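You operate a simulated robot arm through the tools that you are given. There is no shell and no other tool.

You run a simulated robot arm. Do the job below in one go: nothing can be reset, and whatever is moved stays where it is left.

Task
Swap the slides in the viewer, light it for a look, then switch it off.
Fine: green slide in the viewer, blue slide in the black holder. Where these are worked on the way, their far stop is far enough and under half their travel is too little: switch of the slide viewer.

It is judged by the outcome, as a careful person would: the job done as asked, and still so three seconds after it is handed in. It fails if anything else is knocked over, pushed out of place, dropped, spilled or broken.

Robot
A 7-joint arm with a two-finger gripper, fixed in place. Base frame: the origin is on the floor under the middle of its stand, x ahead of it, y to its left, z up. Readings come in cm, rad, newtons and seconds.
With the tool pointing down near the work surface it reaches from about 26 to 78 cm from the base axis. Its first joint turns from -2.897 to 2.897 rad. Payload 2.45 kg.
The tool frame sits at the grasp point between the pads (the TCP): z along the fingers, y along the line on which they close. The tips reach 2.7 cm beyond it. The gripper opens to 8 cm; its body begins 5.4 cm behind the TCP.
Orientation is that of the tool frame in the base frame, as a unit quaternion [w, x, y, z]. With the fingers straight down and closing along the base's y, the tool's x points along the base's -x, its y along +y and its z along -z.

Tools
- The arm moves only by the tool move_arm. Its argument "plan" is a list of rows, each a list of 3 entries, a list of its own where there are three numbers: the shift along the base's x, y, z in units of 50 mm (1.0 is 50 mm), then the turn, a rotation vector about the base's x, y, z in units of 5 degrees (1.0 is 5 degrees), then the gripper command, from -1 (shut) to 1 (fully open), values between in proportion. In form: [[[x, y, z], [ax, ay, az], grip], ...]. A call has 1 to 20 rows; each row shifts and turns the commanded pose from where the row before left it. A call with a number of a shift or a turn outside -1 to 1 is refused whole. Each row takes 0.2 s and may step no farther than 5 cm and 0.15 rad from the row before; otherwise, or with a gripper value out of range, the whole call is refused. Where a pose cannot be reached the arm comes as near as it can. A force on the tool above 40 N (or 10 N above the force at the start of the call, whichever is more), or a blocked arm, ends the call early, and 0.2 s more pass. Each finger travels about 15.3 cm/s and halts on what it meets, pressing with about 34 N; the grip force reading is that of the motor and also rises with nothing between the fingers. The clock runs only during rows and for 0.2 s after the last one: add rows that do not move to give the fingers time. The reply holds the time, the measured pose of the TCP, the force on the tool along the base axes, the opening and the grip force, in the units named above and with some noise, with the torque about the TCP (base axes, N m) and any sound that the robot's microphone picked up.
- Cameras (640 x 400 px; columns grow to the right, rows downward): "scene" is fixed at [39.99, -65.02, 154.89]; the picture's right is [0.98, -0.19, 0.00], its down [-0.09, -0.49, -0.87] and it looks along [0.16, 0.85, -0.50] (base axes); focal length 344 px, centre (320, 200). "wrist" rides on the gripper at [6.3, 1.2, -7.9] in the tool frame; the picture's right is [-0.19, 0.98, 0.00], its down [-0.72, -0.14, -0.68] and it looks along [-0.67, -0.13, 0.73] (tool axes); focal length 226 px, centre (320, 200). There is no depth. A picture from a camera that has moved, and an enlarged one, comes with that camera's place and axes in the base frame and with its lens.
- camera(camera): a new picture of that camera. No time passes.
- lift_body(by): moves the trunk up (or, below 0, down) by that many cm; the arm rides with it, the base frame stays. It gives what a move gives, with no picture.
- close_up(camera, box): a new picture of the part [left, top, right, bottom] of that camera's present view, enlarged. No time passes.
- hand_in(): hands the job in; it is judged then, once.

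Nothing tells you positions but the pictures and the camera data. Unless the task says otherwise, let go and move clear before handing in.

The tools are called by a JSON object that holds its "api" and its "payload". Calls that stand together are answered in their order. move_arm: Moves the arm, as the interface text tells. Its arguments: {"type":"object","properties":{"plan":{"type":"array"}},"required":["plan"]} The other tools are called the same way: lift_body (by) moves the trunk up or down; camera (camera) takes a picture; close_up (camera, box) takes an enlarged picture of a part of a camera's view; hand_in () hands the job in.

At the start:

```text
time_s: 0.0
position: [50.92, -5.78, 118.79]
ee_rot: [0.0, -0.001, 1.0, 0.002]
force: [0.3, 0.1, 0.0]
torque: [-0.01, -0.03, 0.03]
finger_gap: 7.98
gripper_force: 0.0
trunk travel left (down, up): [-25.0, 29.0]
```

scene: 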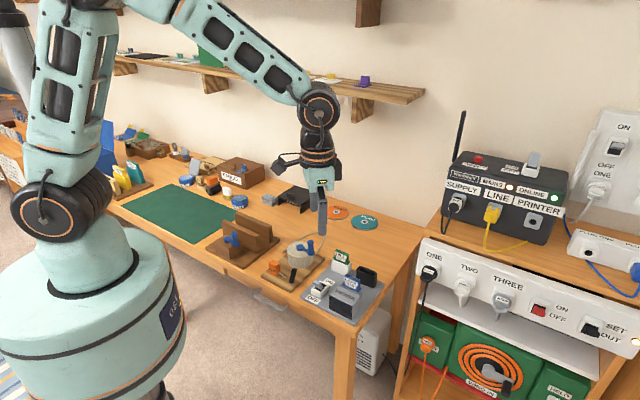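
wrist: 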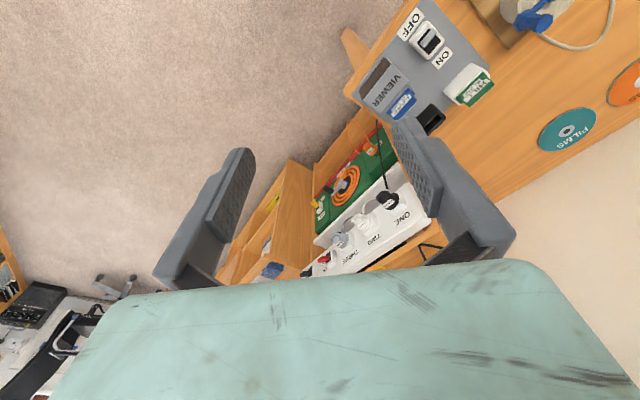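

I see a bench with a grey slide viewer plate near its right end (rocker switch OFF/ON, viewer box with a blue slide, a white holder with a green slide, and a black holder). I'll take enlarged pictures before moving anything.

{"api": "close_up", "payload": {"camera": "scene", "box": [280, 220, 400, 340]}}

{"api": "close_up", "payload": {"camera": "wrist", "box": [330, 0, 530, 150]}}

```text
3.33 times, centred on (340, 280) of scene
camera zoom: at [39.99, -65.02, 154.89], right [0.98, -0.19, 0.0], down [-0.09, -0.49, -0.87], along [0.16, 0.85, -0.5], focal length 1146 px, centre (253, -67)
```

zoom: 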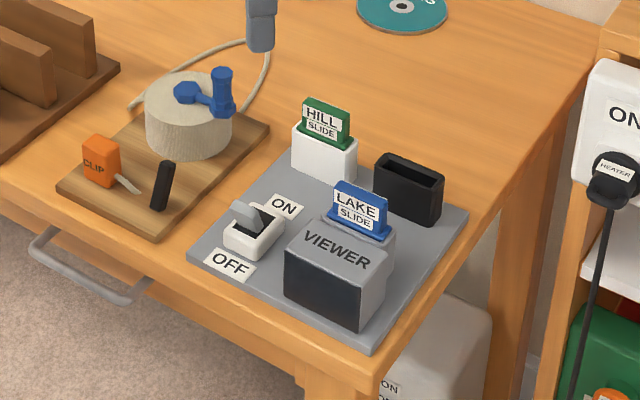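

```text
2.67 times, centred on (430, 75) of wrist
camera zoom: at [44.5, -4.65, 126.91], right [0.19, 0.98, 0.0], down [0.72, -0.14, 0.68], along [0.67, -0.13, -0.73], focal length 603 px, centre (27, 533)
```

zoom: 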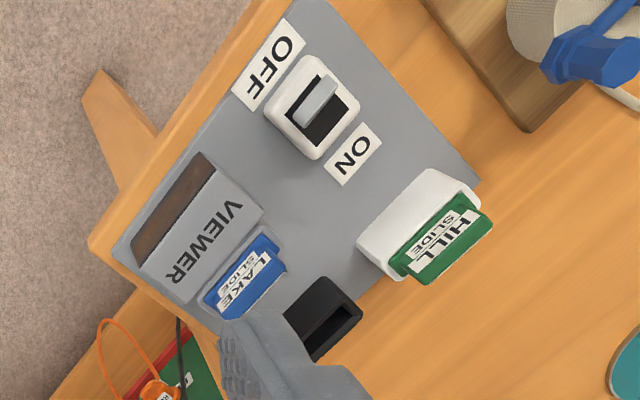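

I take the blue slide's top to be near (63, 8, 85) and the green's near (63, 21, 84.5). I'll bring the wrist camera closer and over the plate for better measurements.

{"api": "move_arm", "payload": {"plan": [[[-0.1, 0.5, -0.35], [0, 0, 0], 1], [[-0.1, 0.5, -0.35], [0, 0, 0], 1], [[-0.1, 0.5, -0.35], [0, 0, 0], 1], [[-0.1, 0.5, -0.35], [0, 0, 0], 1], [[-0.1, 0.5, -0.35], [0, 0, 0], 1], [[-0.1, 0.5, -0.35], [0, 0, 0], 1], [[-0.1, 0.5, -0.35], [0, 0, 0], 1], [[-0.1, 0.3, -0.35], [0, 0, 0], 1], [[0, 0, 0], [0, 0, 0], 1]]}}

{"api": "camera", "payload": {"camera": "wrist"}}

{"api": "camera", "payload": {"camera": "scene"}}

```text
time_s: 2.0
position: [47.0, 13.26, 104.73]
ee_rot: [0.0, -0.001, 1.0, 0.0]
force: [-0.1, -0.3, 0.2]
torque: [-0.01, 0.01, 0.02]
finger_gap: 8.01
gripper_force: 0.1
trunk travel left (down, up): [-25.0, 29.0]
```

```text
taken
camera wrist: at [40.54, 14.43, 112.82], right [0.19, 0.98, 0.0], down [0.72, -0.14, 0.68], along [0.67, -0.13, -0.73], focal length 226 px, centre (320, 200)
```

wrist: 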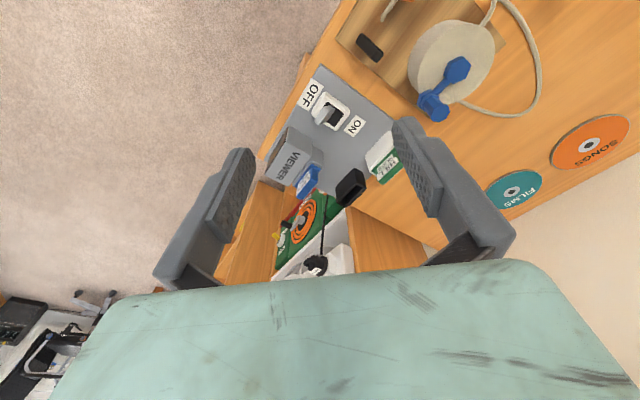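

```text
taken
```

scene: 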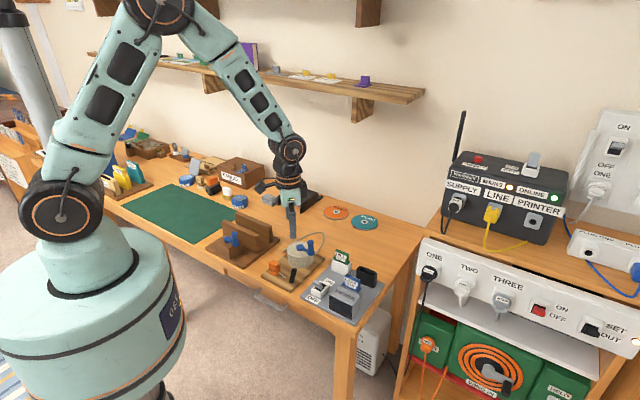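

The plate now lies between the open fingers in the wrist view. I'll enlarge it to measure the slots and slide orientation.

{"api": "close_up", "payload": {"camera": "wrist", "box": [250, 60, 410, 220]}}

{"api": "close_up", "payload": {"camera": "scene", "box": [300, 240, 385, 330]}}

```text
2.50 times, centred on (330, 140) of wrist
camera zoom: at [40.54, 14.43, 112.82], right [0.19, 0.98, 0.0], down [0.72, -0.14, 0.68], along [0.67, -0.13, -0.73], focal length 565 px, centre (295, 350)
```

zoom: 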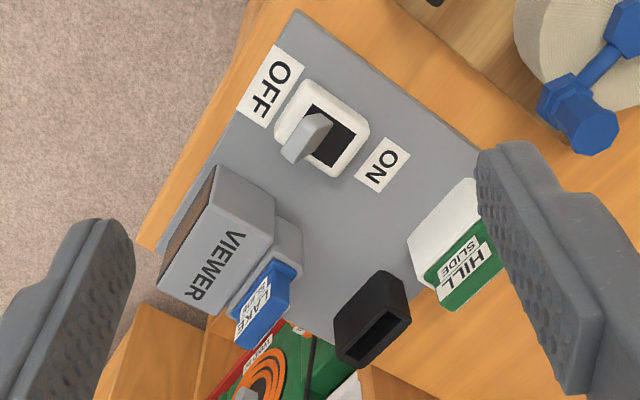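

```text
4.44 times, centred on (342, 285) of scene
camera zoom: at [39.99, -65.02, 154.89], right [0.98, -0.19, 0.0], down [-0.09, -0.49, -0.87], along [0.16, 0.85, -0.5], focal length 1528 px, centre (220, -178)
```

zoom: 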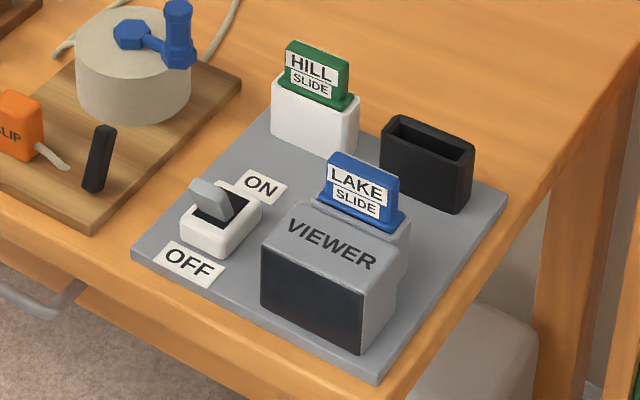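

The plate is turned about 45° in the base frame: its front edge runs along u≈(0.72,-0.69), and its depth runs along v≈(0.69,0.72). I'll turn the gripper −44° so it closes across the slides' thickness, and move in a little for a closer look.

{"api": "move_arm", "payload": {"plan": [[[0.18, 0, -0.18], [0, 0, -0.98], 1], [[0.18, 0, -0.18], [0, 0, -0.98], 1], [[0.18, 0, -0.18], [0, 0, -0.98], 1], [[0.18, 0, -0.18], [0, 0, -0.98], 1], [[0.18, 0, -0.18], [0, 0, -0.98], 1], [[0.18, 0, -0.18], [0, 0, -0.98], 1], [[0.18, 0, -0.18], [0, 0, -0.98], 1], [[0.18, 0, -0.18], [0, 0, -0.98], 1], [[0.18, 0, -0.18], [0, 0, -0.98], 1], [[0, 0, 0], [0, 0, 0], 1]]}}

{"api": "camera", "payload": {"camera": "wrist"}}

{"api": "close_up", "payload": {"camera": "scene", "box": [260, 190, 400, 330]}}

```text
time_s: 4.2
position: [55.12, 13.21, 96.9]
ee_rot: [0.0, 0.375, 0.927, 0.001]
force: [0.4, 0.1, -0.1]
torque: [0.03, 0.02, -0.03]
finger_gap: 7.97
gripper_force: 0.0
trunk travel left (down, up): [-25.0, 29.0]
```

```text
taken
camera wrist: at [51.31, 18.45, 104.87], right [0.82, 0.57, 0.0], down [0.42, -0.6, 0.68], along [0.39, -0.56, -0.73], focal length 226 px, centre (320, 200)
```

wrist: 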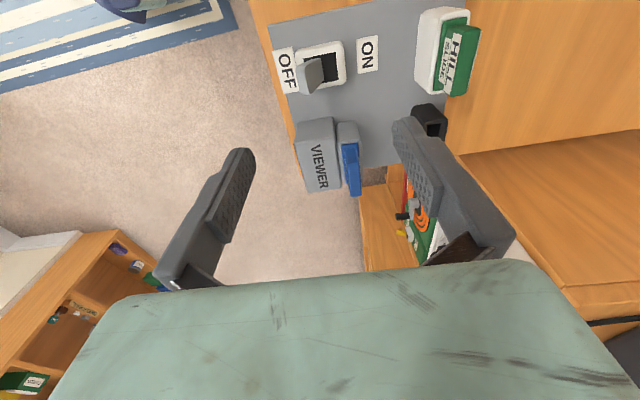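

```text
2.86 times, centred on (330, 260) of scene
camera zoom: at [39.99, -65.02, 154.89], right [0.98, -0.19, 0.0], down [-0.09, -0.49, -0.87], along [0.16, 0.85, -0.5], focal length 982 px, centre (291, 29)
```

zoom: 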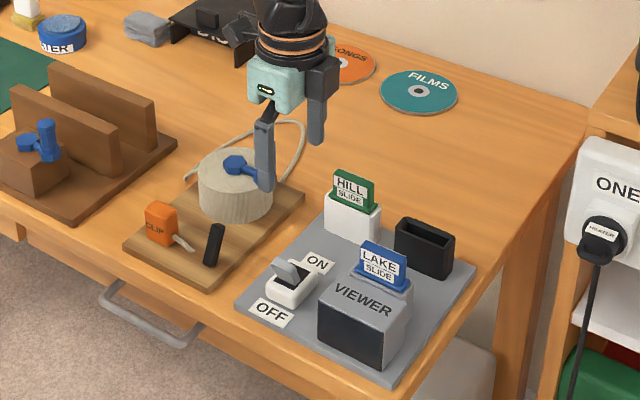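

{"api": "close_up", "payload": {"camera": "wrist", "box": [260, 0, 500, 200]}}

{"api": "close_up", "payload": {"camera": "wrist", "box": [280, 100, 400, 210]}}

```text
2.00 times, centred on (380, 100) of wrist
camera zoom: at [51.31, 18.45, 104.87], right [0.82, 0.57, 0.0], down [0.42, -0.6, 0.68], along [0.39, -0.56, -0.73], focal length 452 px, centre (200, 400)
```

zoom: 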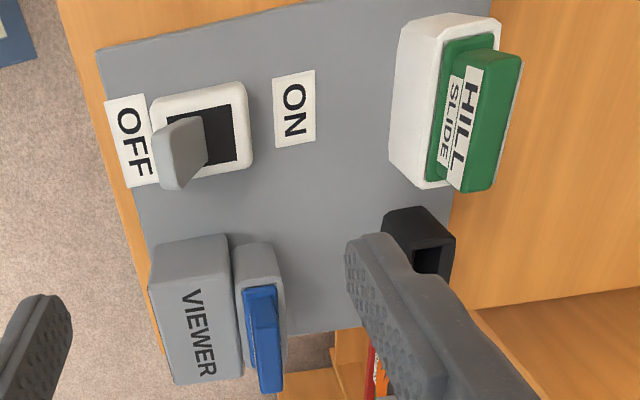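

```text
3.64 times, centred on (340, 155) of wrist
camera zoom: at [51.31, 18.45, 104.87], right [0.82, 0.57, 0.0], down [0.42, -0.6, 0.68], along [0.39, -0.56, -0.73], focal length 822 px, centre (247, 364)
```

zoom: 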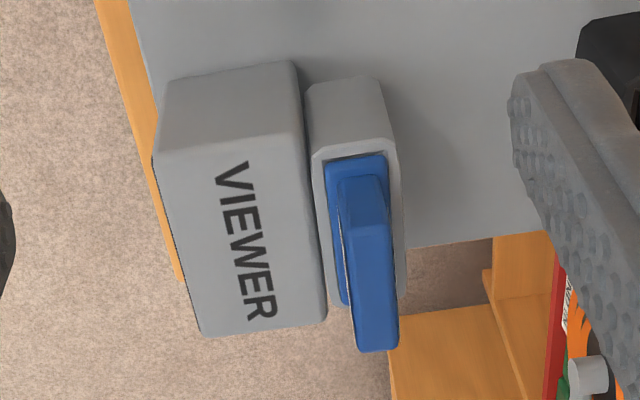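

{"api": "close_up", "payload": {"camera": "scene", "box": [330, 240, 385, 330]}}

{"api": "close_up", "payload": {"camera": "scene", "box": [300, 240, 350, 310]}}

{"api": "close_up", "payload": {"camera": "wrist", "box": [400, 0, 500, 110]}}

{"api": "close_up", "payload": {"camera": "wrist", "box": [270, 20, 400, 120]}}

```text
4.44 times, centred on (358, 285) of scene
camera zoom: at [39.99, -65.02, 154.89], right [0.98, -0.19, 0.0], down [-0.09, -0.49, -0.87], along [0.16, 0.85, -0.5], focal length 1528 px, centre (153, -178)
```

zoom: 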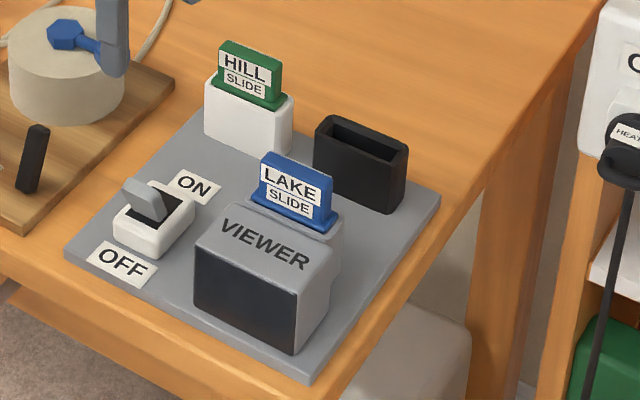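

```text
5.71 times, centred on (325, 275) of scene
camera zoom: at [39.99, -65.02, 154.89], right [0.98, -0.19, 0.0], down [-0.09, -0.49, -0.87], along [0.16, 0.85, -0.5], focal length 1964 px, centre (291, -229)
```

zoom: 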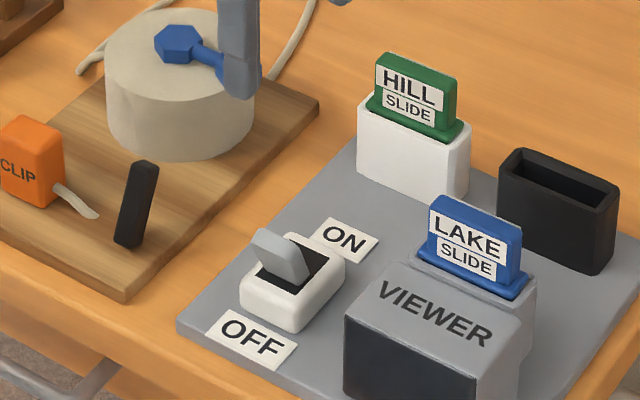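

```text
3.64 times, centred on (450, 55) of wrist
camera zoom: at [51.31, 18.45, 104.87], right [0.82, 0.57, 0.0], down [0.42, -0.6, 0.68], along [0.39, -0.56, -0.73], focal length 822 px, centre (-153, 727)
```

zoom: 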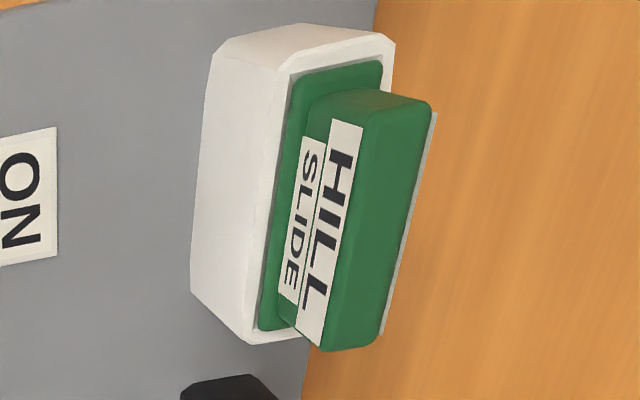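

```text
4.00 times, centred on (335, 70) of wrist
camera zoom: at [51.31, 18.45, 104.87], right [0.82, 0.57, 0.0], down [0.42, -0.6, 0.68], along [0.39, -0.56, -0.73], focal length 904 px, centre (260, 720)
```

zoom: 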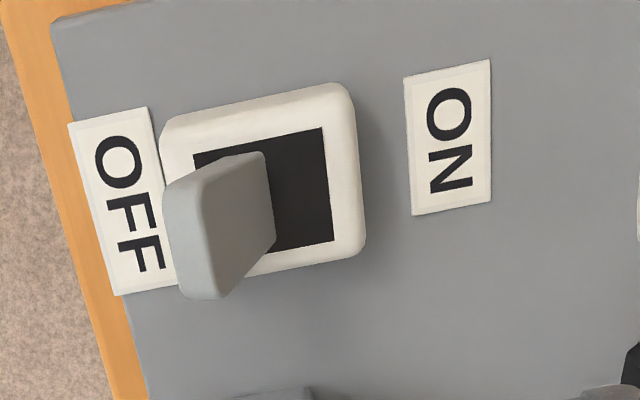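

I put the blue tab's centre near (63.4, 8.0) with its top at z≈84.8, the green tab near (63.7, 21.6) at z≈83.4, and the black slot near (69.7, 13). Next I'll hover over the black slot to measure it while the view is clear.

{"api": "move_arm", "payload": {"plan": [[[0.58, 0, -0.2], [0, 0, 0], 0.2], [[0.58, 0, -0.2], [0, 0, 0], 0.2], [[0.58, 0, -0.2], [0, 0, 0], 0.2], [[0.58, 0, -0.2], [0, 0, 0], 0.2], [[0.58, 0, -0.2], [0, 0, 0], 0.2], [[0, 0, 0], [0, 0, 0], 0.2], [[0, 0, 0], [0, 0, 0], 0.2]]}}

{"api": "camera", "payload": {"camera": "wrist"}}

{"api": "close_up", "payload": {"camera": "wrist", "box": [250, 60, 410, 200]}}

```text
time_s: 5.8
position: [69.73, 13.05, 91.84]
ee_rot: [0.0, 0.374, 0.928, 0.001]
force: [-0.5, 0.5, -0.1]
torque: [0.0, 0.04, 0.02]
finger_gap: 4.79
gripper_force: 0.0
trunk travel left (down, up): [-25.0, 29.0]
```

```text
taken
camera wrist: at [65.82, 18.32, 99.86], right [0.82, 0.57, 0.0], down [0.42, -0.6, 0.68], along [0.39, -0.56, -0.73], focal length 226 px, centre (320, 200)
```

wrist: 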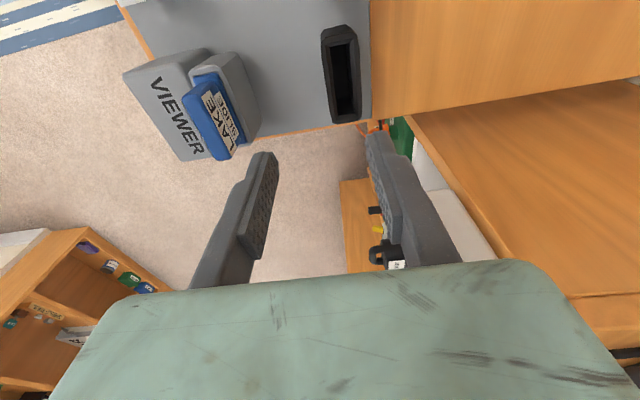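

```text
2.86 times, centred on (330, 130) of wrist
camera zoom: at [65.82, 18.32, 99.86], right [0.82, 0.57, 0.0], down [0.42, -0.6, 0.68], along [0.39, -0.56, -0.73], focal length 646 px, centre (291, 400)
```

zoom: 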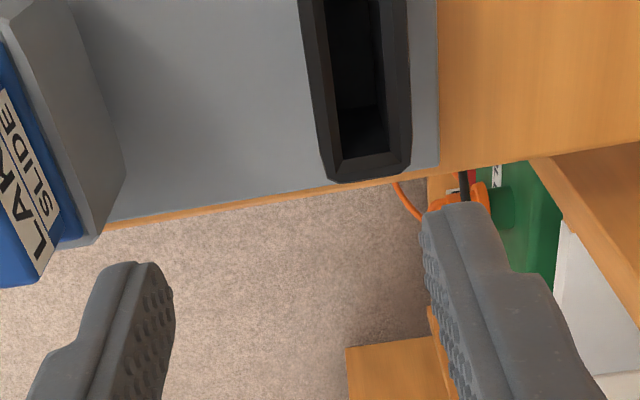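

{"api": "close_up", "payload": {"camera": "wrist", "box": [270, 10, 420, 140]}}

{"api": "close_up", "payload": {"camera": "wrist", "box": [120, 30, 280, 170]}}

```text
3.08 times, centred on (345, 75) of wrist
camera zoom: at [65.82, 18.32, 99.86], right [0.82, 0.57, 0.0], down [0.42, -0.6, 0.68], along [0.39, -0.56, -0.73], focal length 696 px, centre (243, 585)
```

zoom: 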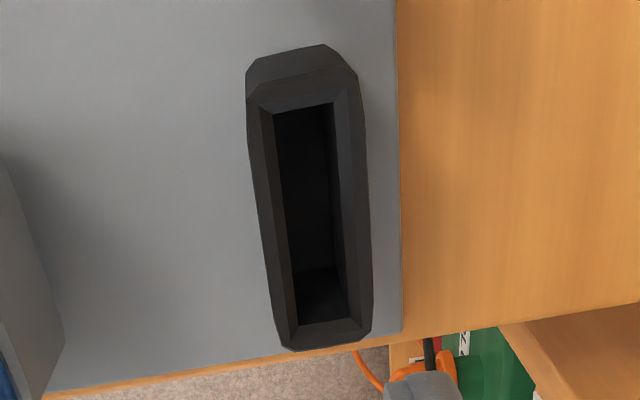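

```text
2.86 times, centred on (200, 100) of wrist
camera zoom: at [65.82, 18.32, 99.86], right [0.82, 0.57, 0.0], down [0.42, -0.6, 0.68], along [0.39, -0.56, -0.73], focal length 646 px, centre (663, 486)
```

zoom: 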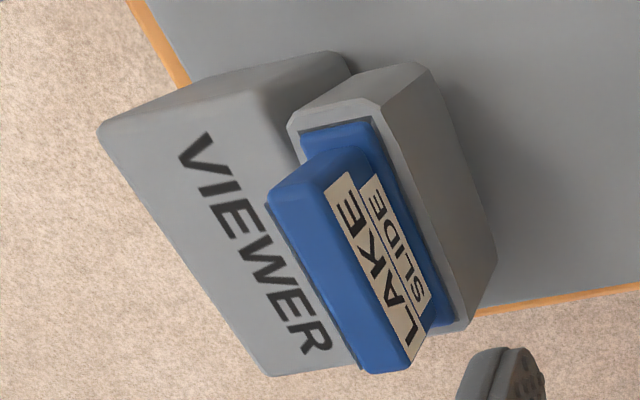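

The black slot's centre is near (70.5, 14.8) with its rim at z≈80, directly behind the viewer slot. The blue tab's centre is confirmed at about (63.47, 7.88). I'll hover above the blue slide and check alignment before going down.

{"api": "move_arm", "payload": {"plan": [[[-0.417, -0.345, 0], [0, 0, -0.07], 0.0], [[-0.417, -0.345, 0], [0, 0, -0.07], 0.0], [[-0.417, -0.345, 0], [0, 0, 0], 0.0], [[0, 0, -0.4], [0, 0, 0], 0.0], [[0, 0, 0], [0, 0, 0], 0.0], [[0, 0, 0], [0, 0, 0], 0.0]]}}

{"api": "camera", "payload": {"camera": "wrist"}}

{"api": "close_up", "payload": {"camera": "wrist", "box": [240, 60, 400, 200]}}

{"api": "close_up", "payload": {"camera": "scene", "box": [300, 220, 400, 320]}}

```text
time_s: 7.2
position: [63.23, 8.14, 89.67]
ee_rot: [0.0, 0.381, 0.925, 0.001]
force: [0.0, 0.0, 0.7]
torque: [0.0, -0.02, -0.02]
finger_gap: 4.01
gripper_force: 0.1
trunk travel left (down, up): [-25.0, 29.0]
```

```text
taken
camera wrist: at [59.53, 13.46, 97.81], right [0.83, 0.56, 0.0], down [0.41, -0.61, 0.68], along [0.38, -0.56, -0.73], focal length 226 px, centre (320, 200)
```

wrist: 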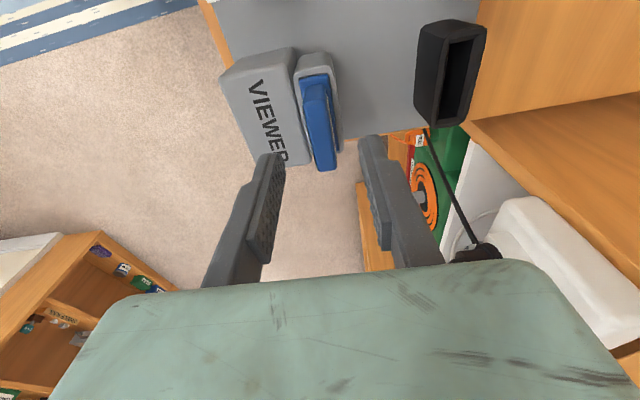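

```text
2.86 times, centred on (320, 130) of wrist
camera zoom: at [59.53, 13.46, 97.81], right [0.83, 0.56, 0.0], down [0.41, -0.61, 0.68], along [0.38, -0.56, -0.73], focal length 646 px, centre (320, 400)
```

zoom: 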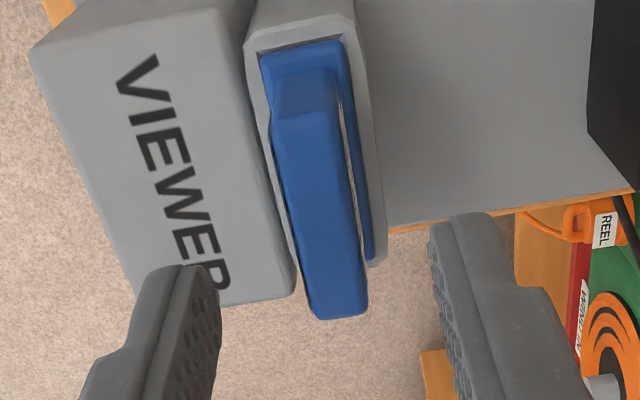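

```text
4.00 times, centred on (350, 270) of scene
camera zoom: at [39.99, -65.02, 154.89], right [0.98, -0.19, 0.0], down [-0.09, -0.49, -0.87], along [0.16, 0.85, -0.5], focal length 1375 px, centre (200, -80)
```

zoom: 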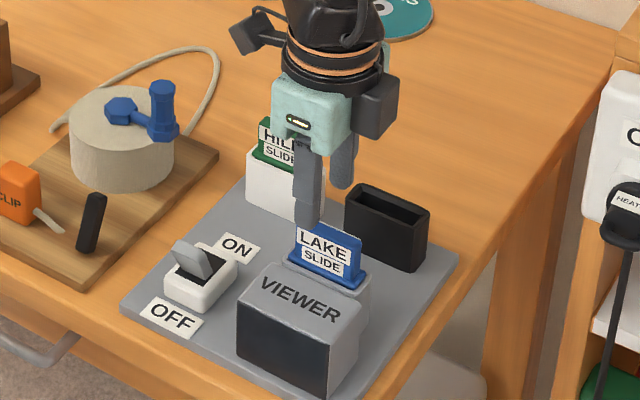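

The tool is centred across the slide's thickness and about 0.35 cm short along its width. The tab stands about 2.7 cm above its flange (flange top z≈82.1), so I'll shift slightly, lower until the tips are just above the flange, and check.

{"api": "move_arm", "payload": {"plan": [[[0.05, -0.05, 0], [0, 0, 0], 0.0], [[0, 0, -0.3], [0, 0, 0], 0.0], [[0, 0, -0.3], [0, 0, 0], 0.0], [[0, 0, -0.28], [0, 0, 0], 0.0], [[0, 0, 0], [0, 0, 0], 0.0]]}}

{"api": "camera", "payload": {"camera": "wrist"}}

{"api": "close_up", "payload": {"camera": "wrist", "box": [240, 80, 400, 220]}}

{"api": "close_up", "payload": {"camera": "scene", "box": [310, 230, 390, 310]}}

```text
time_s: 8.4
position: [63.52, 7.75, 85.2]
ee_rot: [0.0, 0.381, 0.925, 0.001]
force: [-0.7, -0.2, -0.4]
torque: [0.0, -0.01, 0.0]
finger_gap: 4.0
gripper_force: 0.0
trunk travel left (down, up): [-25.0, 29.0]
```

```text
taken
camera wrist: at [59.85, 13.02, 93.37], right [0.83, 0.56, 0.0], down [0.41, -0.61, 0.68], along [0.38, -0.56, -0.73], focal length 226 px, centre (320, 200)
```

wrist: 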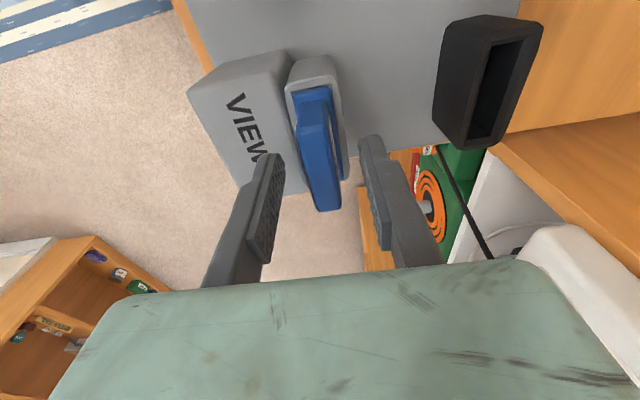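

```text
2.86 times, centred on (320, 150) of wrist
camera zoom: at [59.85, 13.02, 93.37], right [0.83, 0.56, 0.0], down [0.41, -0.61, 0.68], along [0.38, -0.56, -0.73], focal length 646 px, centre (320, 343)
```

zoom: 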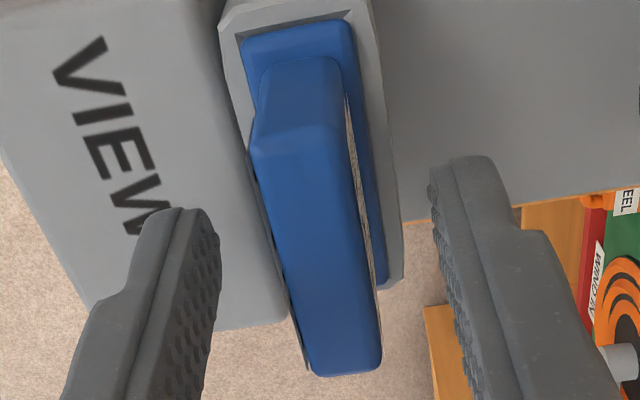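

```text
5.00 times, centred on (350, 270) of scene
camera zoom: at [39.99, -65.02, 154.89], right [0.98, -0.19, 0.0], down [-0.09, -0.49, -0.87], along [0.16, 0.85, -0.5], focal length 1719 px, centre (170, -150)
```

zoom: 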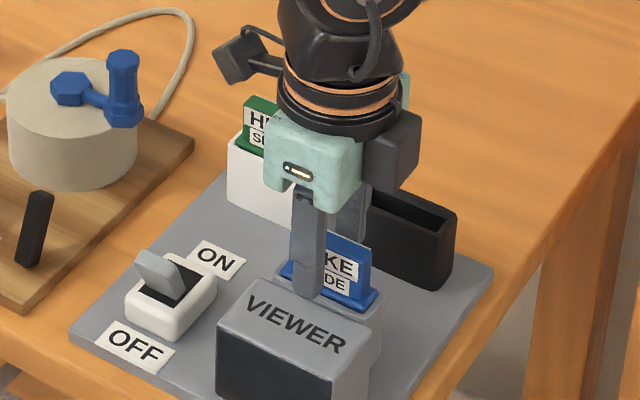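

Fingers straddle the blue tab and are centred on it. Closing now.

{"api": "move_arm", "payload": {"plan": [[[0, 0, 0], [0, 0, 0], -0.5], [[0, 0, 0], [0, 0, 0], -1], [[0, 0, 0], [0, 0, 0], -1], [[0, 0, 0], [0, 0, 0], -1]]}}

{"api": "close_up", "payload": {"camera": "wrist", "box": [240, 80, 400, 220]}}

```text
time_s: 9.4
position: [63.71, 7.86, 85.23]
ee_rot: [0.001, 0.381, 0.925, 0.0]
force: [0.4, 0.0, -0.1]
torque: [0.0, -0.01, -0.03]
finger_gap: 1.27
gripper_force: 33.9
trunk travel left (down, up): [-25.0, 29.0]
```

```text
2.86 times, centred on (320, 150) of wrist
camera zoom: at [59.86, 13.03, 93.38], right [0.83, 0.56, 0.0], down [0.41, -0.61, 0.68], along [0.38, -0.56, -0.73], focal length 646 px, centre (320, 343)
```

zoom: 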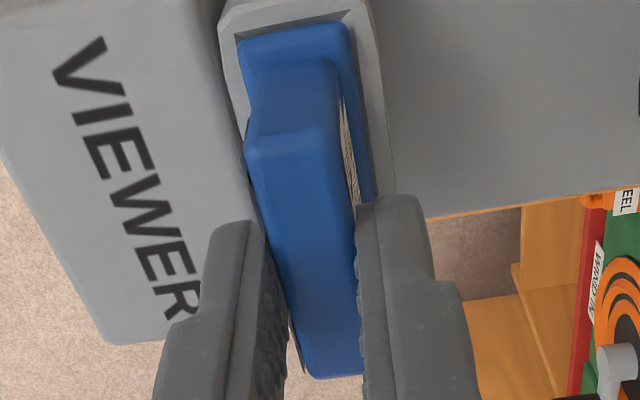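

The tab is gripped (gap 1.27 cm, 34 N). Lifting straight up slowly.

{"api": "move_arm", "payload": {"plan": [[[0, 0, 0.1], [0, 0, 0], -1], [[0, 0, 0.15], [0, 0, 0], -1], [[0, 0, 0.2], [0, 0, 0], -1], [[0, 0, 0.25], [0, 0, 0], -1], [[0, 0, 0.25], [0, 0, 0], -1], [[0, 0, 0.25], [0, 0, 0], -1], [[0, 0, 0.25], [0, 0, 0], -1], [[0, 0, 0.25], [0, 0, 0], -1], [[0, 0, 0], [0, 0, 0], -1]]}}

{"api": "camera", "payload": {"camera": "wrist"}}

{"api": "close_up", "payload": {"camera": "scene", "box": [310, 220, 390, 310]}}

```text
time_s: 11.4
position: [63.48, 7.76, 93.76]
ee_rot: [0.0, 0.38, 0.925, 0.001]
force: [0.0, -0.6, 0.0]
torque: [0.01, 0.03, 0.03]
finger_gap: 1.3
gripper_force: 34.0
trunk travel left (down, up): [-25.0, 29.0]
```

```text
taken
camera wrist: at [59.82, 13.02, 101.86], right [0.83, 0.56, 0.0], down [0.41, -0.61, 0.68], along [0.38, -0.56, -0.73], focal length 226 px, centre (320, 200)
```

wrist: 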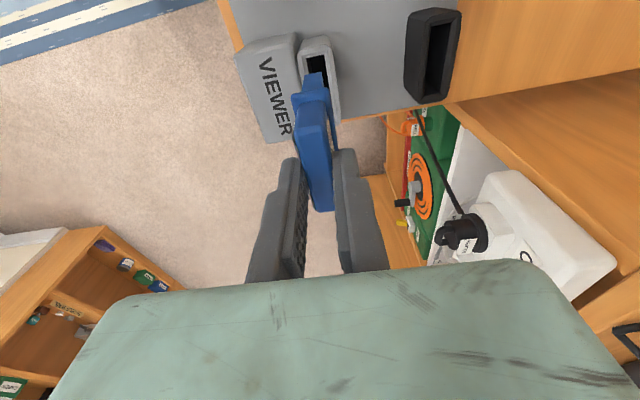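

```text
4.44 times, centred on (350, 265) of scene
camera zoom: at [39.99, -65.02, 154.89], right [0.98, -0.19, 0.0], down [-0.09, -0.49, -0.87], along [0.16, 0.85, -0.5], focal length 1528 px, centre (187, -89)
```

zoom: 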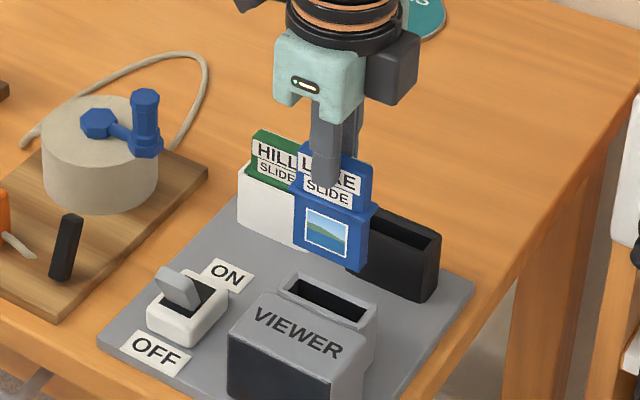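

{"api": "close_up", "payload": {"camera": "wrist", "box": [380, 0, 490, 120]}}

{"api": "close_up", "payload": {"camera": "wrist", "box": [270, 20, 380, 140]}}

```text
3.33 times, centred on (435, 60) of wrist
camera zoom: at [59.82, 13.02, 101.86], right [0.83, 0.56, 0.0], down [0.41, -0.61, 0.68], along [0.38, -0.56, -0.73], focal length 754 px, centre (-63, 667)
```

zoom: 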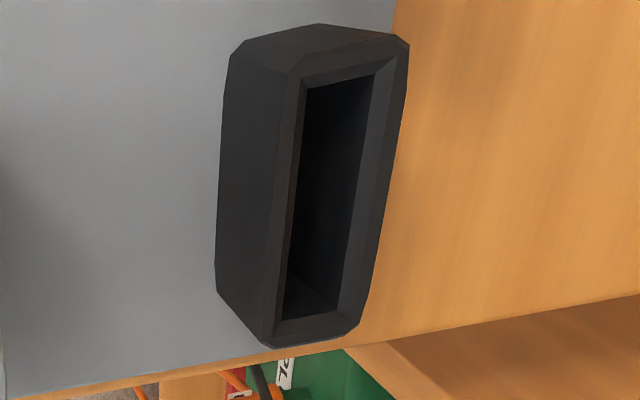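

```text
3.33 times, centred on (325, 80) of wrist
camera zoom: at [59.82, 13.02, 101.86], right [0.83, 0.56, 0.0], down [0.41, -0.61, 0.68], along [0.38, -0.56, -0.73], focal length 754 px, centre (303, 600)
```

zoom: 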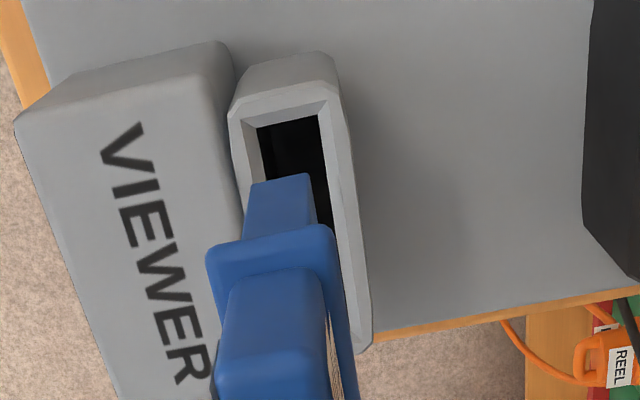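

The blue slide is out, and its lower body reaches about 7.8 cm below the TCP. I'll carry it +v over the black slot (centre ≈ (70.55, 14.8)), lower it to about 1.5 cm above the rim, and check the alignment.

{"api": "move_arm", "payload": {"plan": [[[0.236, 0.235, 0], [0, 0, 0], -1], [[0.236, 0.235, 0], [0, 0, 0], -1], [[0.236, 0.235, 0], [0, 0, 0], -1], [[0.236, 0.235, 0], [0, 0, 0], -1], [[0.236, 0.235, 0], [0, 0, 0], -1], [[0.236, 0.235, 0], [0, 0, 0], -1], [[0, 0, -0.3], [0, 0, 0], -1], [[0, 0, -0.3], [0, 0, 0], -1], [[0, 0, -0.2], [0, 0, 0], -1], [[0, 0, 0], [0, 0, 0], -1]]}}

{"api": "camera", "payload": {"camera": "wrist"}}

{"api": "close_up", "payload": {"camera": "wrist", "box": [260, 20, 380, 140]}}

{"api": "close_up", "payload": {"camera": "scene", "box": [330, 220, 400, 300]}}

```text
time_s: 13.6
position: [70.47, 14.87, 89.77]
ee_rot: [0.001, 0.38, 0.925, 0.001]
force: [0.3, -0.6, -0.9]
torque: [0.01, 0.02, -0.01]
finger_gap: 1.31
gripper_force: 33.9
trunk travel left (down, up): [-25.0, 29.0]
```

```text
taken
camera wrist: at [66.8, 20.16, 97.86], right [0.83, 0.56, 0.0], down [0.41, -0.61, 0.68], along [0.38, -0.56, -0.73], focal length 226 px, centre (320, 200)
```

wrist: 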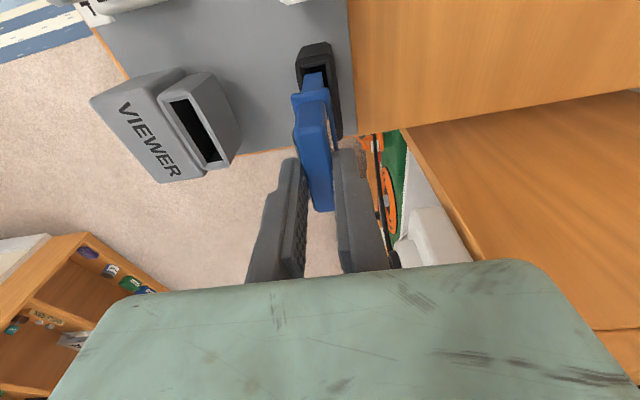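

```text
3.33 times, centred on (320, 80) of wrist
camera zoom: at [66.8, 20.16, 97.86], right [0.83, 0.56, 0.0], down [0.41, -0.61, 0.68], along [0.38, -0.56, -0.73], focal length 754 px, centre (320, 600)
```

zoom: 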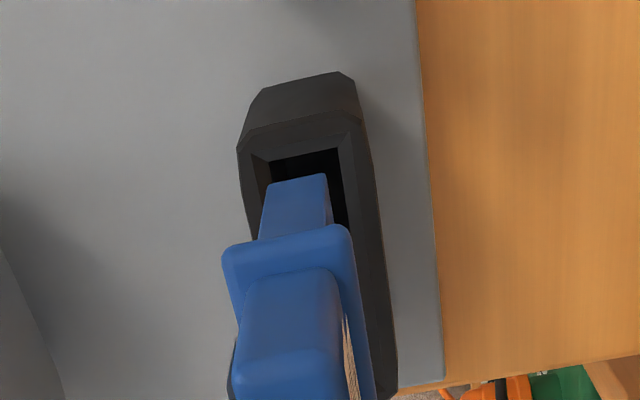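

```text
5.00 times, centred on (365, 260) of scene
camera zoom: at [39.99, -65.02, 154.89], right [0.98, -0.19, 0.0], down [-0.09, -0.49, -0.87], along [0.16, 0.85, -0.5], focal length 1719 px, centre (95, -100)
```

zoom: 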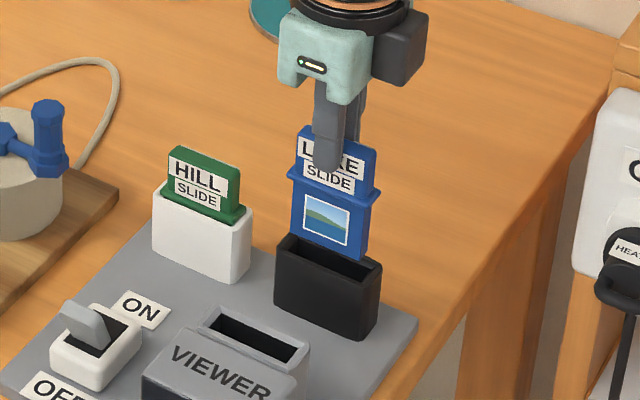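

{"api": "close_up", "payload": {"camera": "scene", "box": [376, 240, 416, 290]}}

{"api": "close_up", "payload": {"camera": "scene", "box": [380, 242, 412, 262]}}

{"api": "close_up", "payload": {"camera": "scene", "box": [376, 250, 412, 290]}}

{"api": "close_up", "payload": {"camera": "wrist", "box": [290, 35, 350, 85]}}

```text
8.00 times, centred on (396, 265) of scene
camera zoom: at [39.99, -65.02, 154.89], right [0.98, -0.19, 0.0], down [-0.09, -0.49, -0.87], along [0.16, 0.85, -0.5], focal length 2750 px, centre (-288, -320)
```

zoom: 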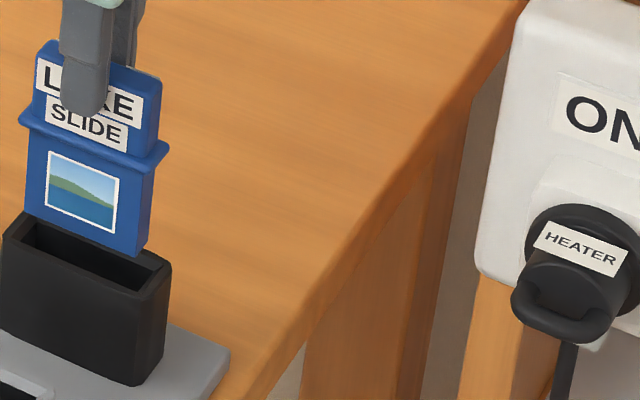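

```text
16.00 times, centred on (396, 252) of scene
camera zoom: at [39.99, -65.02, 154.89], right [0.98, -0.19, 0.0], down [-0.09, -0.49, -0.87], along [0.16, 0.85, -0.5], focal length 5499 px, centre (-896, -632)
```

zoom: 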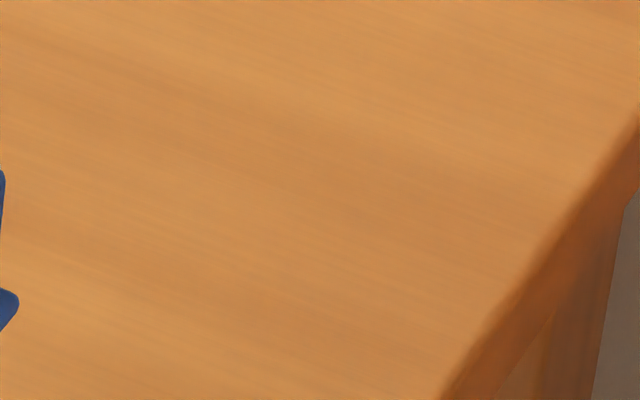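

```text
10.00 times, centred on (394, 270) of scene
camera zoom: at [39.99, -65.02, 154.89], right [0.98, -0.19, 0.0], down [-0.09, -0.49, -0.87], along [0.16, 0.85, -0.5], focal length 3437 px, centre (-420, -500)
```

zoom: 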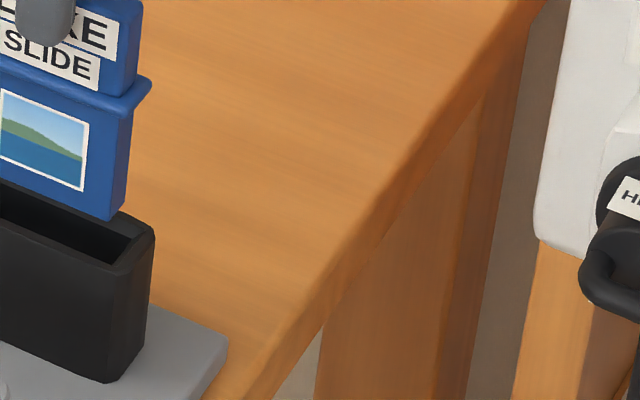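

```text
8.00 times, centred on (320, 60) of wrist
camera zoom: at [66.8, 20.16, 97.86], right [0.83, 0.56, 0.0], down [0.41, -0.61, 0.68], along [0.38, -0.56, -0.73], focal length 1808 px, centre (320, 1320)
```

zoom: 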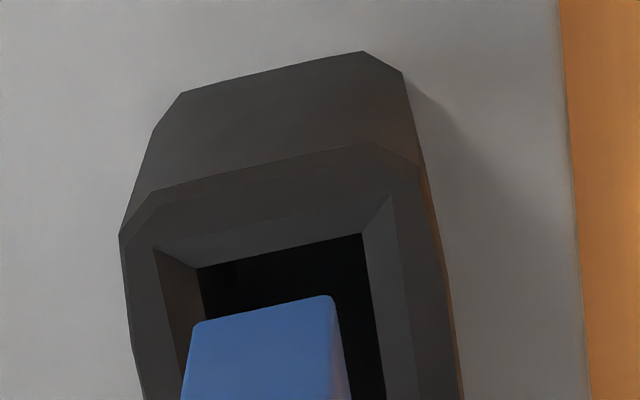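

{"api": "close_up", "payload": {"camera": "scene", "box": [370, 255, 402, 290]}}

```text
11.43 times, centred on (386, 272) of scene
camera zoom: at [39.99, -65.02, 154.89], right [0.98, -0.19, 0.0], down [-0.09, -0.49, -0.87], along [0.16, 0.85, -0.5], focal length 3928 px, centre (-434, -629)
```

zoom: 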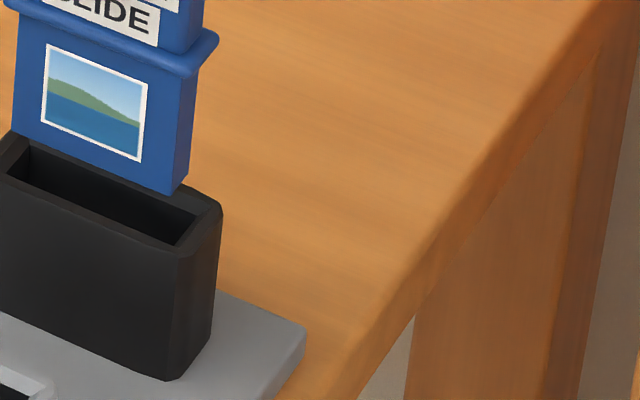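

In the wrist view the slide is well aligned across its thickness, but about 0.28 cm short along the slot's length. I'll correct that, lower it to just above the rim, and check again.

{"api": "move_arm", "payload": {"plan": [[[0.048, -0.031, 0], [0, 0, 0], -1], [[0, 0, -0.15], [0, 0, 0], -1], [[0, 0, -0.15], [0, 0, 0], -1], [[0, 0, 0], [0, 0, 0], -1]]}}

{"api": "close_up", "payload": {"camera": "wrist", "box": [290, 35, 350, 85]}}

{"api": "close_up", "payload": {"camera": "scene", "box": [370, 255, 402, 290]}}

```text
time_s: 14.6
position: [70.92, 14.73, 88.37]
ee_rot: [0.0, 0.379, 0.925, 0.001]
force: [-0.8, -0.1, -0.1]
torque: [0.01, 0.01, 0.0]
finger_gap: 1.27
gripper_force: 33.8
trunk travel left (down, up): [-25.0, 29.0]
```

```text
8.00 times, centred on (320, 60) of wrist
camera zoom: at [67.08, 19.96, 96.41], right [0.83, 0.56, 0.0], down [0.41, -0.61, 0.68], along [0.38, -0.56, -0.73], focal length 1808 px, centre (320, 1320)
```

zoom: 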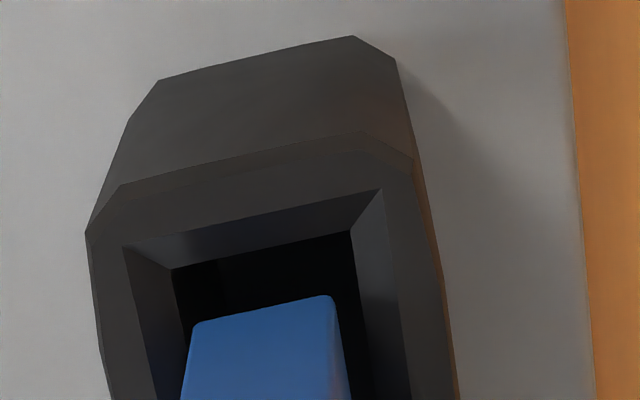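

```text
11.43 times, centred on (386, 272) of scene
camera zoom: at [39.99, -65.02, 154.89], right [0.98, -0.19, 0.0], down [-0.09, -0.49, -0.87], along [0.16, 0.85, -0.5], focal length 3928 px, centre (-434, -629)
```

zoom: 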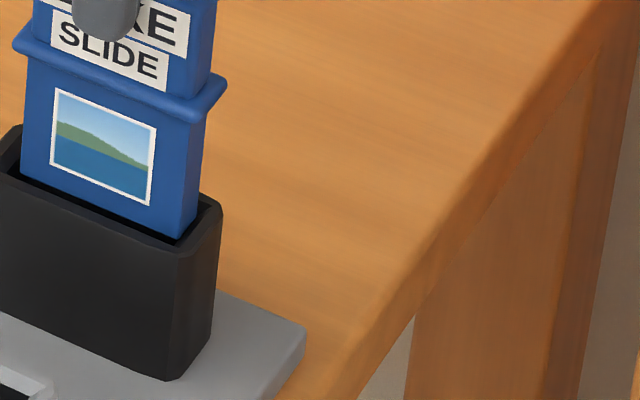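

The slide now sits centred over the slot, with about 0.2 cm clearance at each end and each side. Lowering it in small steps.

{"api": "move_arm", "payload": {"plan": [[[0, 0, -0.1], [0, 0, 0], -1], [[0, 0, -0.1], [0, 0, 0], -1], [[0, 0, -0.1], [0, 0, 0], -1], [[0, 0, -0.1], [0, 0, 0], -1], [[0, 0, -0.1], [0, 0, 0], -1], [[0, 0, 0], [0, 0, 0], -1]]}}

{"api": "close_up", "payload": {"camera": "wrist", "box": [270, 35, 370, 125]}}

{"api": "close_up", "payload": {"camera": "scene", "box": [360, 250, 402, 290]}}

```text
time_s: 16.0
position: [70.77, 14.69, 85.77]
ee_rot: [0.0, 0.38, 0.925, 0.0]
force: [-5.8, 5.5, 0.1]
torque: [0.33, 0.35, -0.04]
finger_gap: 1.26
gripper_force: 33.8
trunk travel left (down, up): [-25.0, 29.0]
```

```text
4.44 times, centred on (320, 80) of wrist
camera zoom: at [67.05, 19.99, 93.88], right [0.83, 0.56, 0.0], down [0.41, -0.61, 0.68], along [0.38, -0.56, -0.73], focal length 1005 px, centre (320, 733)
```

zoom: 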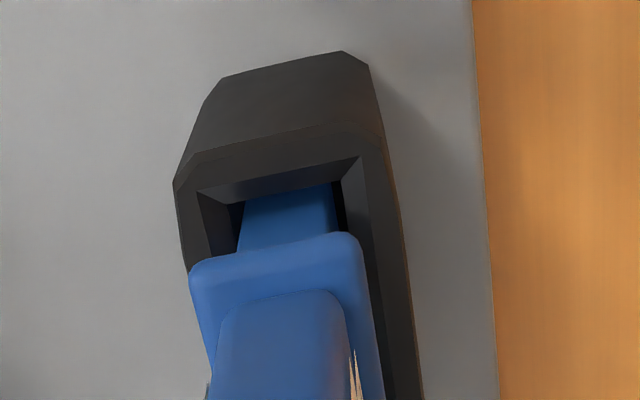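

```text
10.00 times, centred on (381, 270) of scene
camera zoom: at [39.99, -65.02, 154.89], right [0.98, -0.19, 0.0], down [-0.09, -0.49, -0.87], along [0.16, 0.85, -0.5], focal length 3437 px, centre (-290, -500)
```

zoom: 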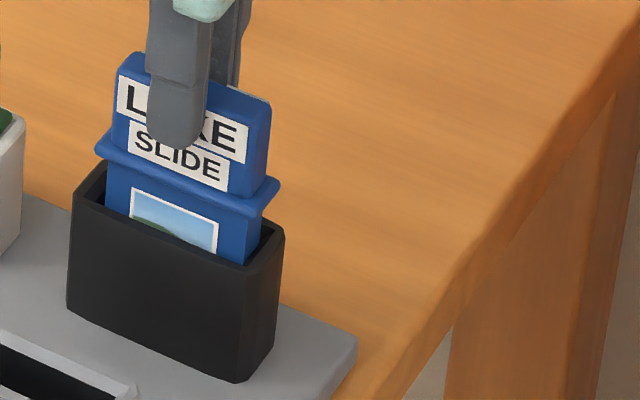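

The slide has entered the slot. There's about 8 N pushing toward −u, so it is touching the far end. I'll ease back slightly along −u and keep lowering.

{"api": "move_arm", "payload": {"plan": [[[-0.022, 0.022, 0], [0, 0, 0], -1], [[0, 0, 0], [0, 0, 0], -1]]}}

```text
time_s: 16.6
position: [70.78, 14.6, 85.83]
ee_rot: [0.001, 0.38, 0.925, 0.0]
force: [-2.6, 1.3, -1.7]
torque: [0.12, 0.17, -0.02]
finger_gap: 1.26
gripper_force: 33.7
trunk travel left (down, up): [-25.0, 29.0]
```

{"api": "move_arm", "payload": {"plan": [[[-0.01, 0.01, 0], [0, 0, 0], -1], [[0, 0, -0.08], [0, 0, 0], -1], [[0, 0, -0.08], [0, 0, 0], -1], [[0, 0, -0.08], [0, 0, 0], -1], [[0, 0, 0], [0, 0, 0], -1]]}}

{"api": "close_up", "payload": {"camera": "scene", "box": [360, 250, 402, 290]}}

{"api": "close_up", "payload": {"camera": "wrist", "box": [270, 35, 370, 125]}}

```text
time_s: 17.8
position: [70.76, 14.94, 84.61]
ee_rot: [0.0, 0.38, 0.925, 0.001]
force: [-0.6, 0.4, -0.4]
torque: [-0.05, -0.02, 0.04]
finger_gap: 1.26
gripper_force: 34.0
trunk travel left (down, up): [-25.0, 29.0]
```

```text
10.00 times, centred on (381, 270) of scene
camera zoom: at [39.99, -65.02, 154.89], right [0.98, -0.19, 0.0], down [-0.09, -0.49, -0.87], along [0.16, 0.85, -0.5], focal length 3437 px, centre (-290, -500)
```

zoom: 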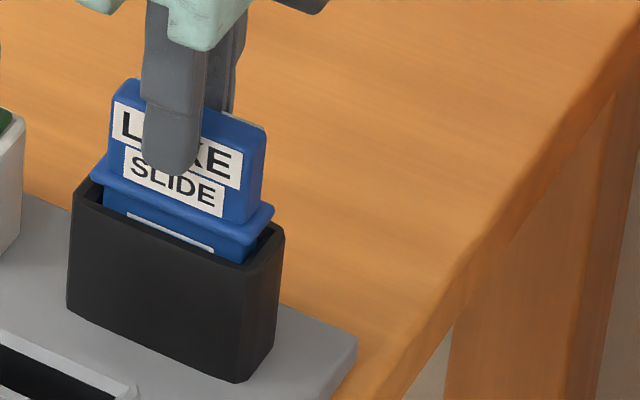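

```text
4.44 times, centred on (320, 80) of wrist
camera zoom: at [67.03, 20.17, 92.67], right [0.83, 0.56, 0.0], down [0.41, -0.61, 0.68], along [0.38, -0.56, -0.73], focal length 1005 px, centre (320, 733)
```

zoom: 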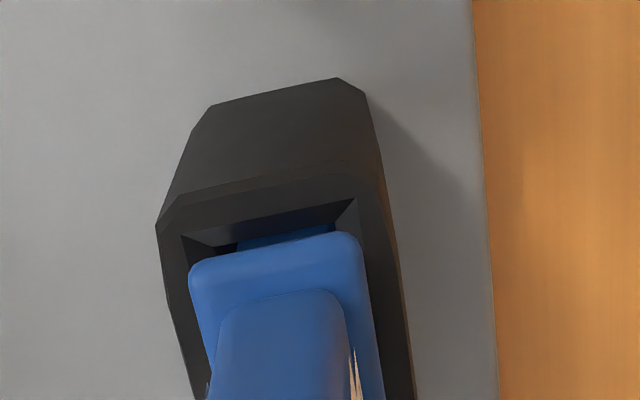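

Forces are near zero and the flange is about 1 cm above the rim. Continuing down gently until it seats.

{"api": "move_arm", "payload": {"plan": [[[0, 0, -0.06], [0, 0, 0], -1], [[0, 0, -0.06], [0, 0, 0], -1], [[0, 0, 0], [0, 0, 0], -1]]}}

{"api": "close_up", "payload": {"camera": "scene", "box": [360, 250, 402, 290]}}

```text
time_s: 18.6
position: [70.67, 14.79, 84.02]
ee_rot: [0.0, 0.38, 0.925, 0.001]
force: [0.7, -0.1, -0.2]
torque: [0.01, 0.01, 0.0]
finger_gap: 1.26
gripper_force: 33.9
trunk travel left (down, up): [-25.0, 29.0]
```

```text
10.00 times, centred on (381, 270) of scene
camera zoom: at [39.99, -65.02, 154.89], right [0.98, -0.19, 0.0], down [-0.09, -0.49, -0.87], along [0.16, 0.85, -0.5], focal length 3437 px, centre (-290, -500)
```

zoom: 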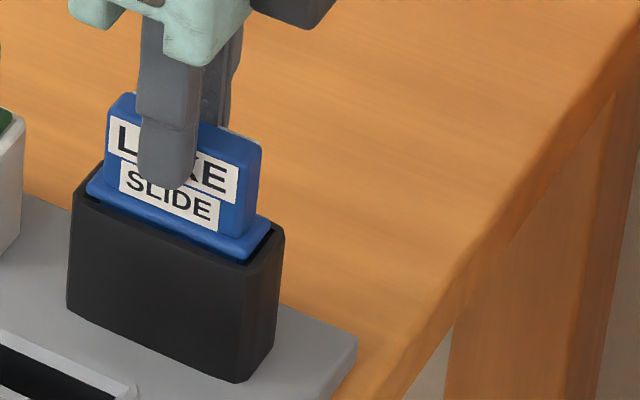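

{"api": "move_arm", "payload": {"plan": [[[0, 0, -0.04], [0, 0, 0], -1], [[0, 0, -0.04], [0, 0, 0], -1], [[0, 0, 0], [0, 0, 0], -1]]}}

{"api": "close_up", "payload": {"camera": "scene", "box": [360, 250, 402, 290]}}

{"api": "close_up", "payload": {"camera": "wrist", "box": [260, 40, 380, 150]}}

```text
time_s: 19.4
position: [70.72, 14.81, 83.85]
ee_rot: [0.002, 0.381, 0.925, 0.002]
force: [-2.5, -0.8, 24.2]
torque: [-0.02, 0.1, -0.09]
finger_gap: 1.3
gripper_force: 34.4
trunk travel left (down, up): [-25.0, 29.0]
```

```text
10.00 times, centred on (381, 270) of scene
camera zoom: at [39.99, -65.02, 154.89], right [0.98, -0.19, 0.0], down [-0.09, -0.49, -0.87], along [0.16, 0.85, -0.5], focal length 3437 px, centre (-290, -500)
```

zoom: 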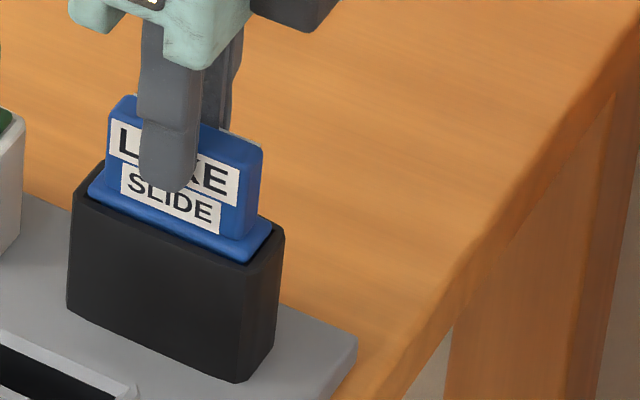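

```text
3.64 times, centred on (320, 95) of wrist
camera zoom: at [66.92, 20.15, 91.99], right [0.83, 0.56, 0.01], down [0.41, -0.61, 0.68], along [0.39, -0.56, -0.73], focal length 822 px, centre (320, 582)
```

zoom: 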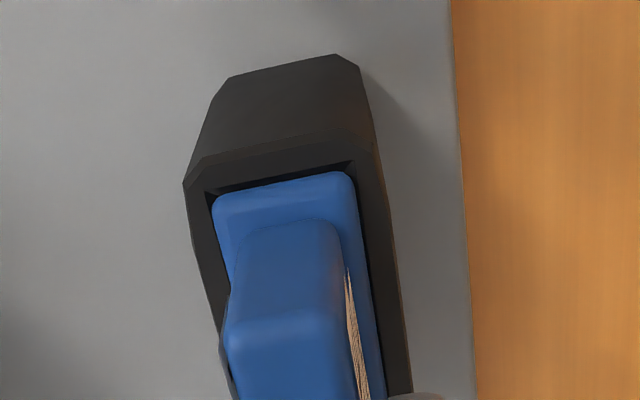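

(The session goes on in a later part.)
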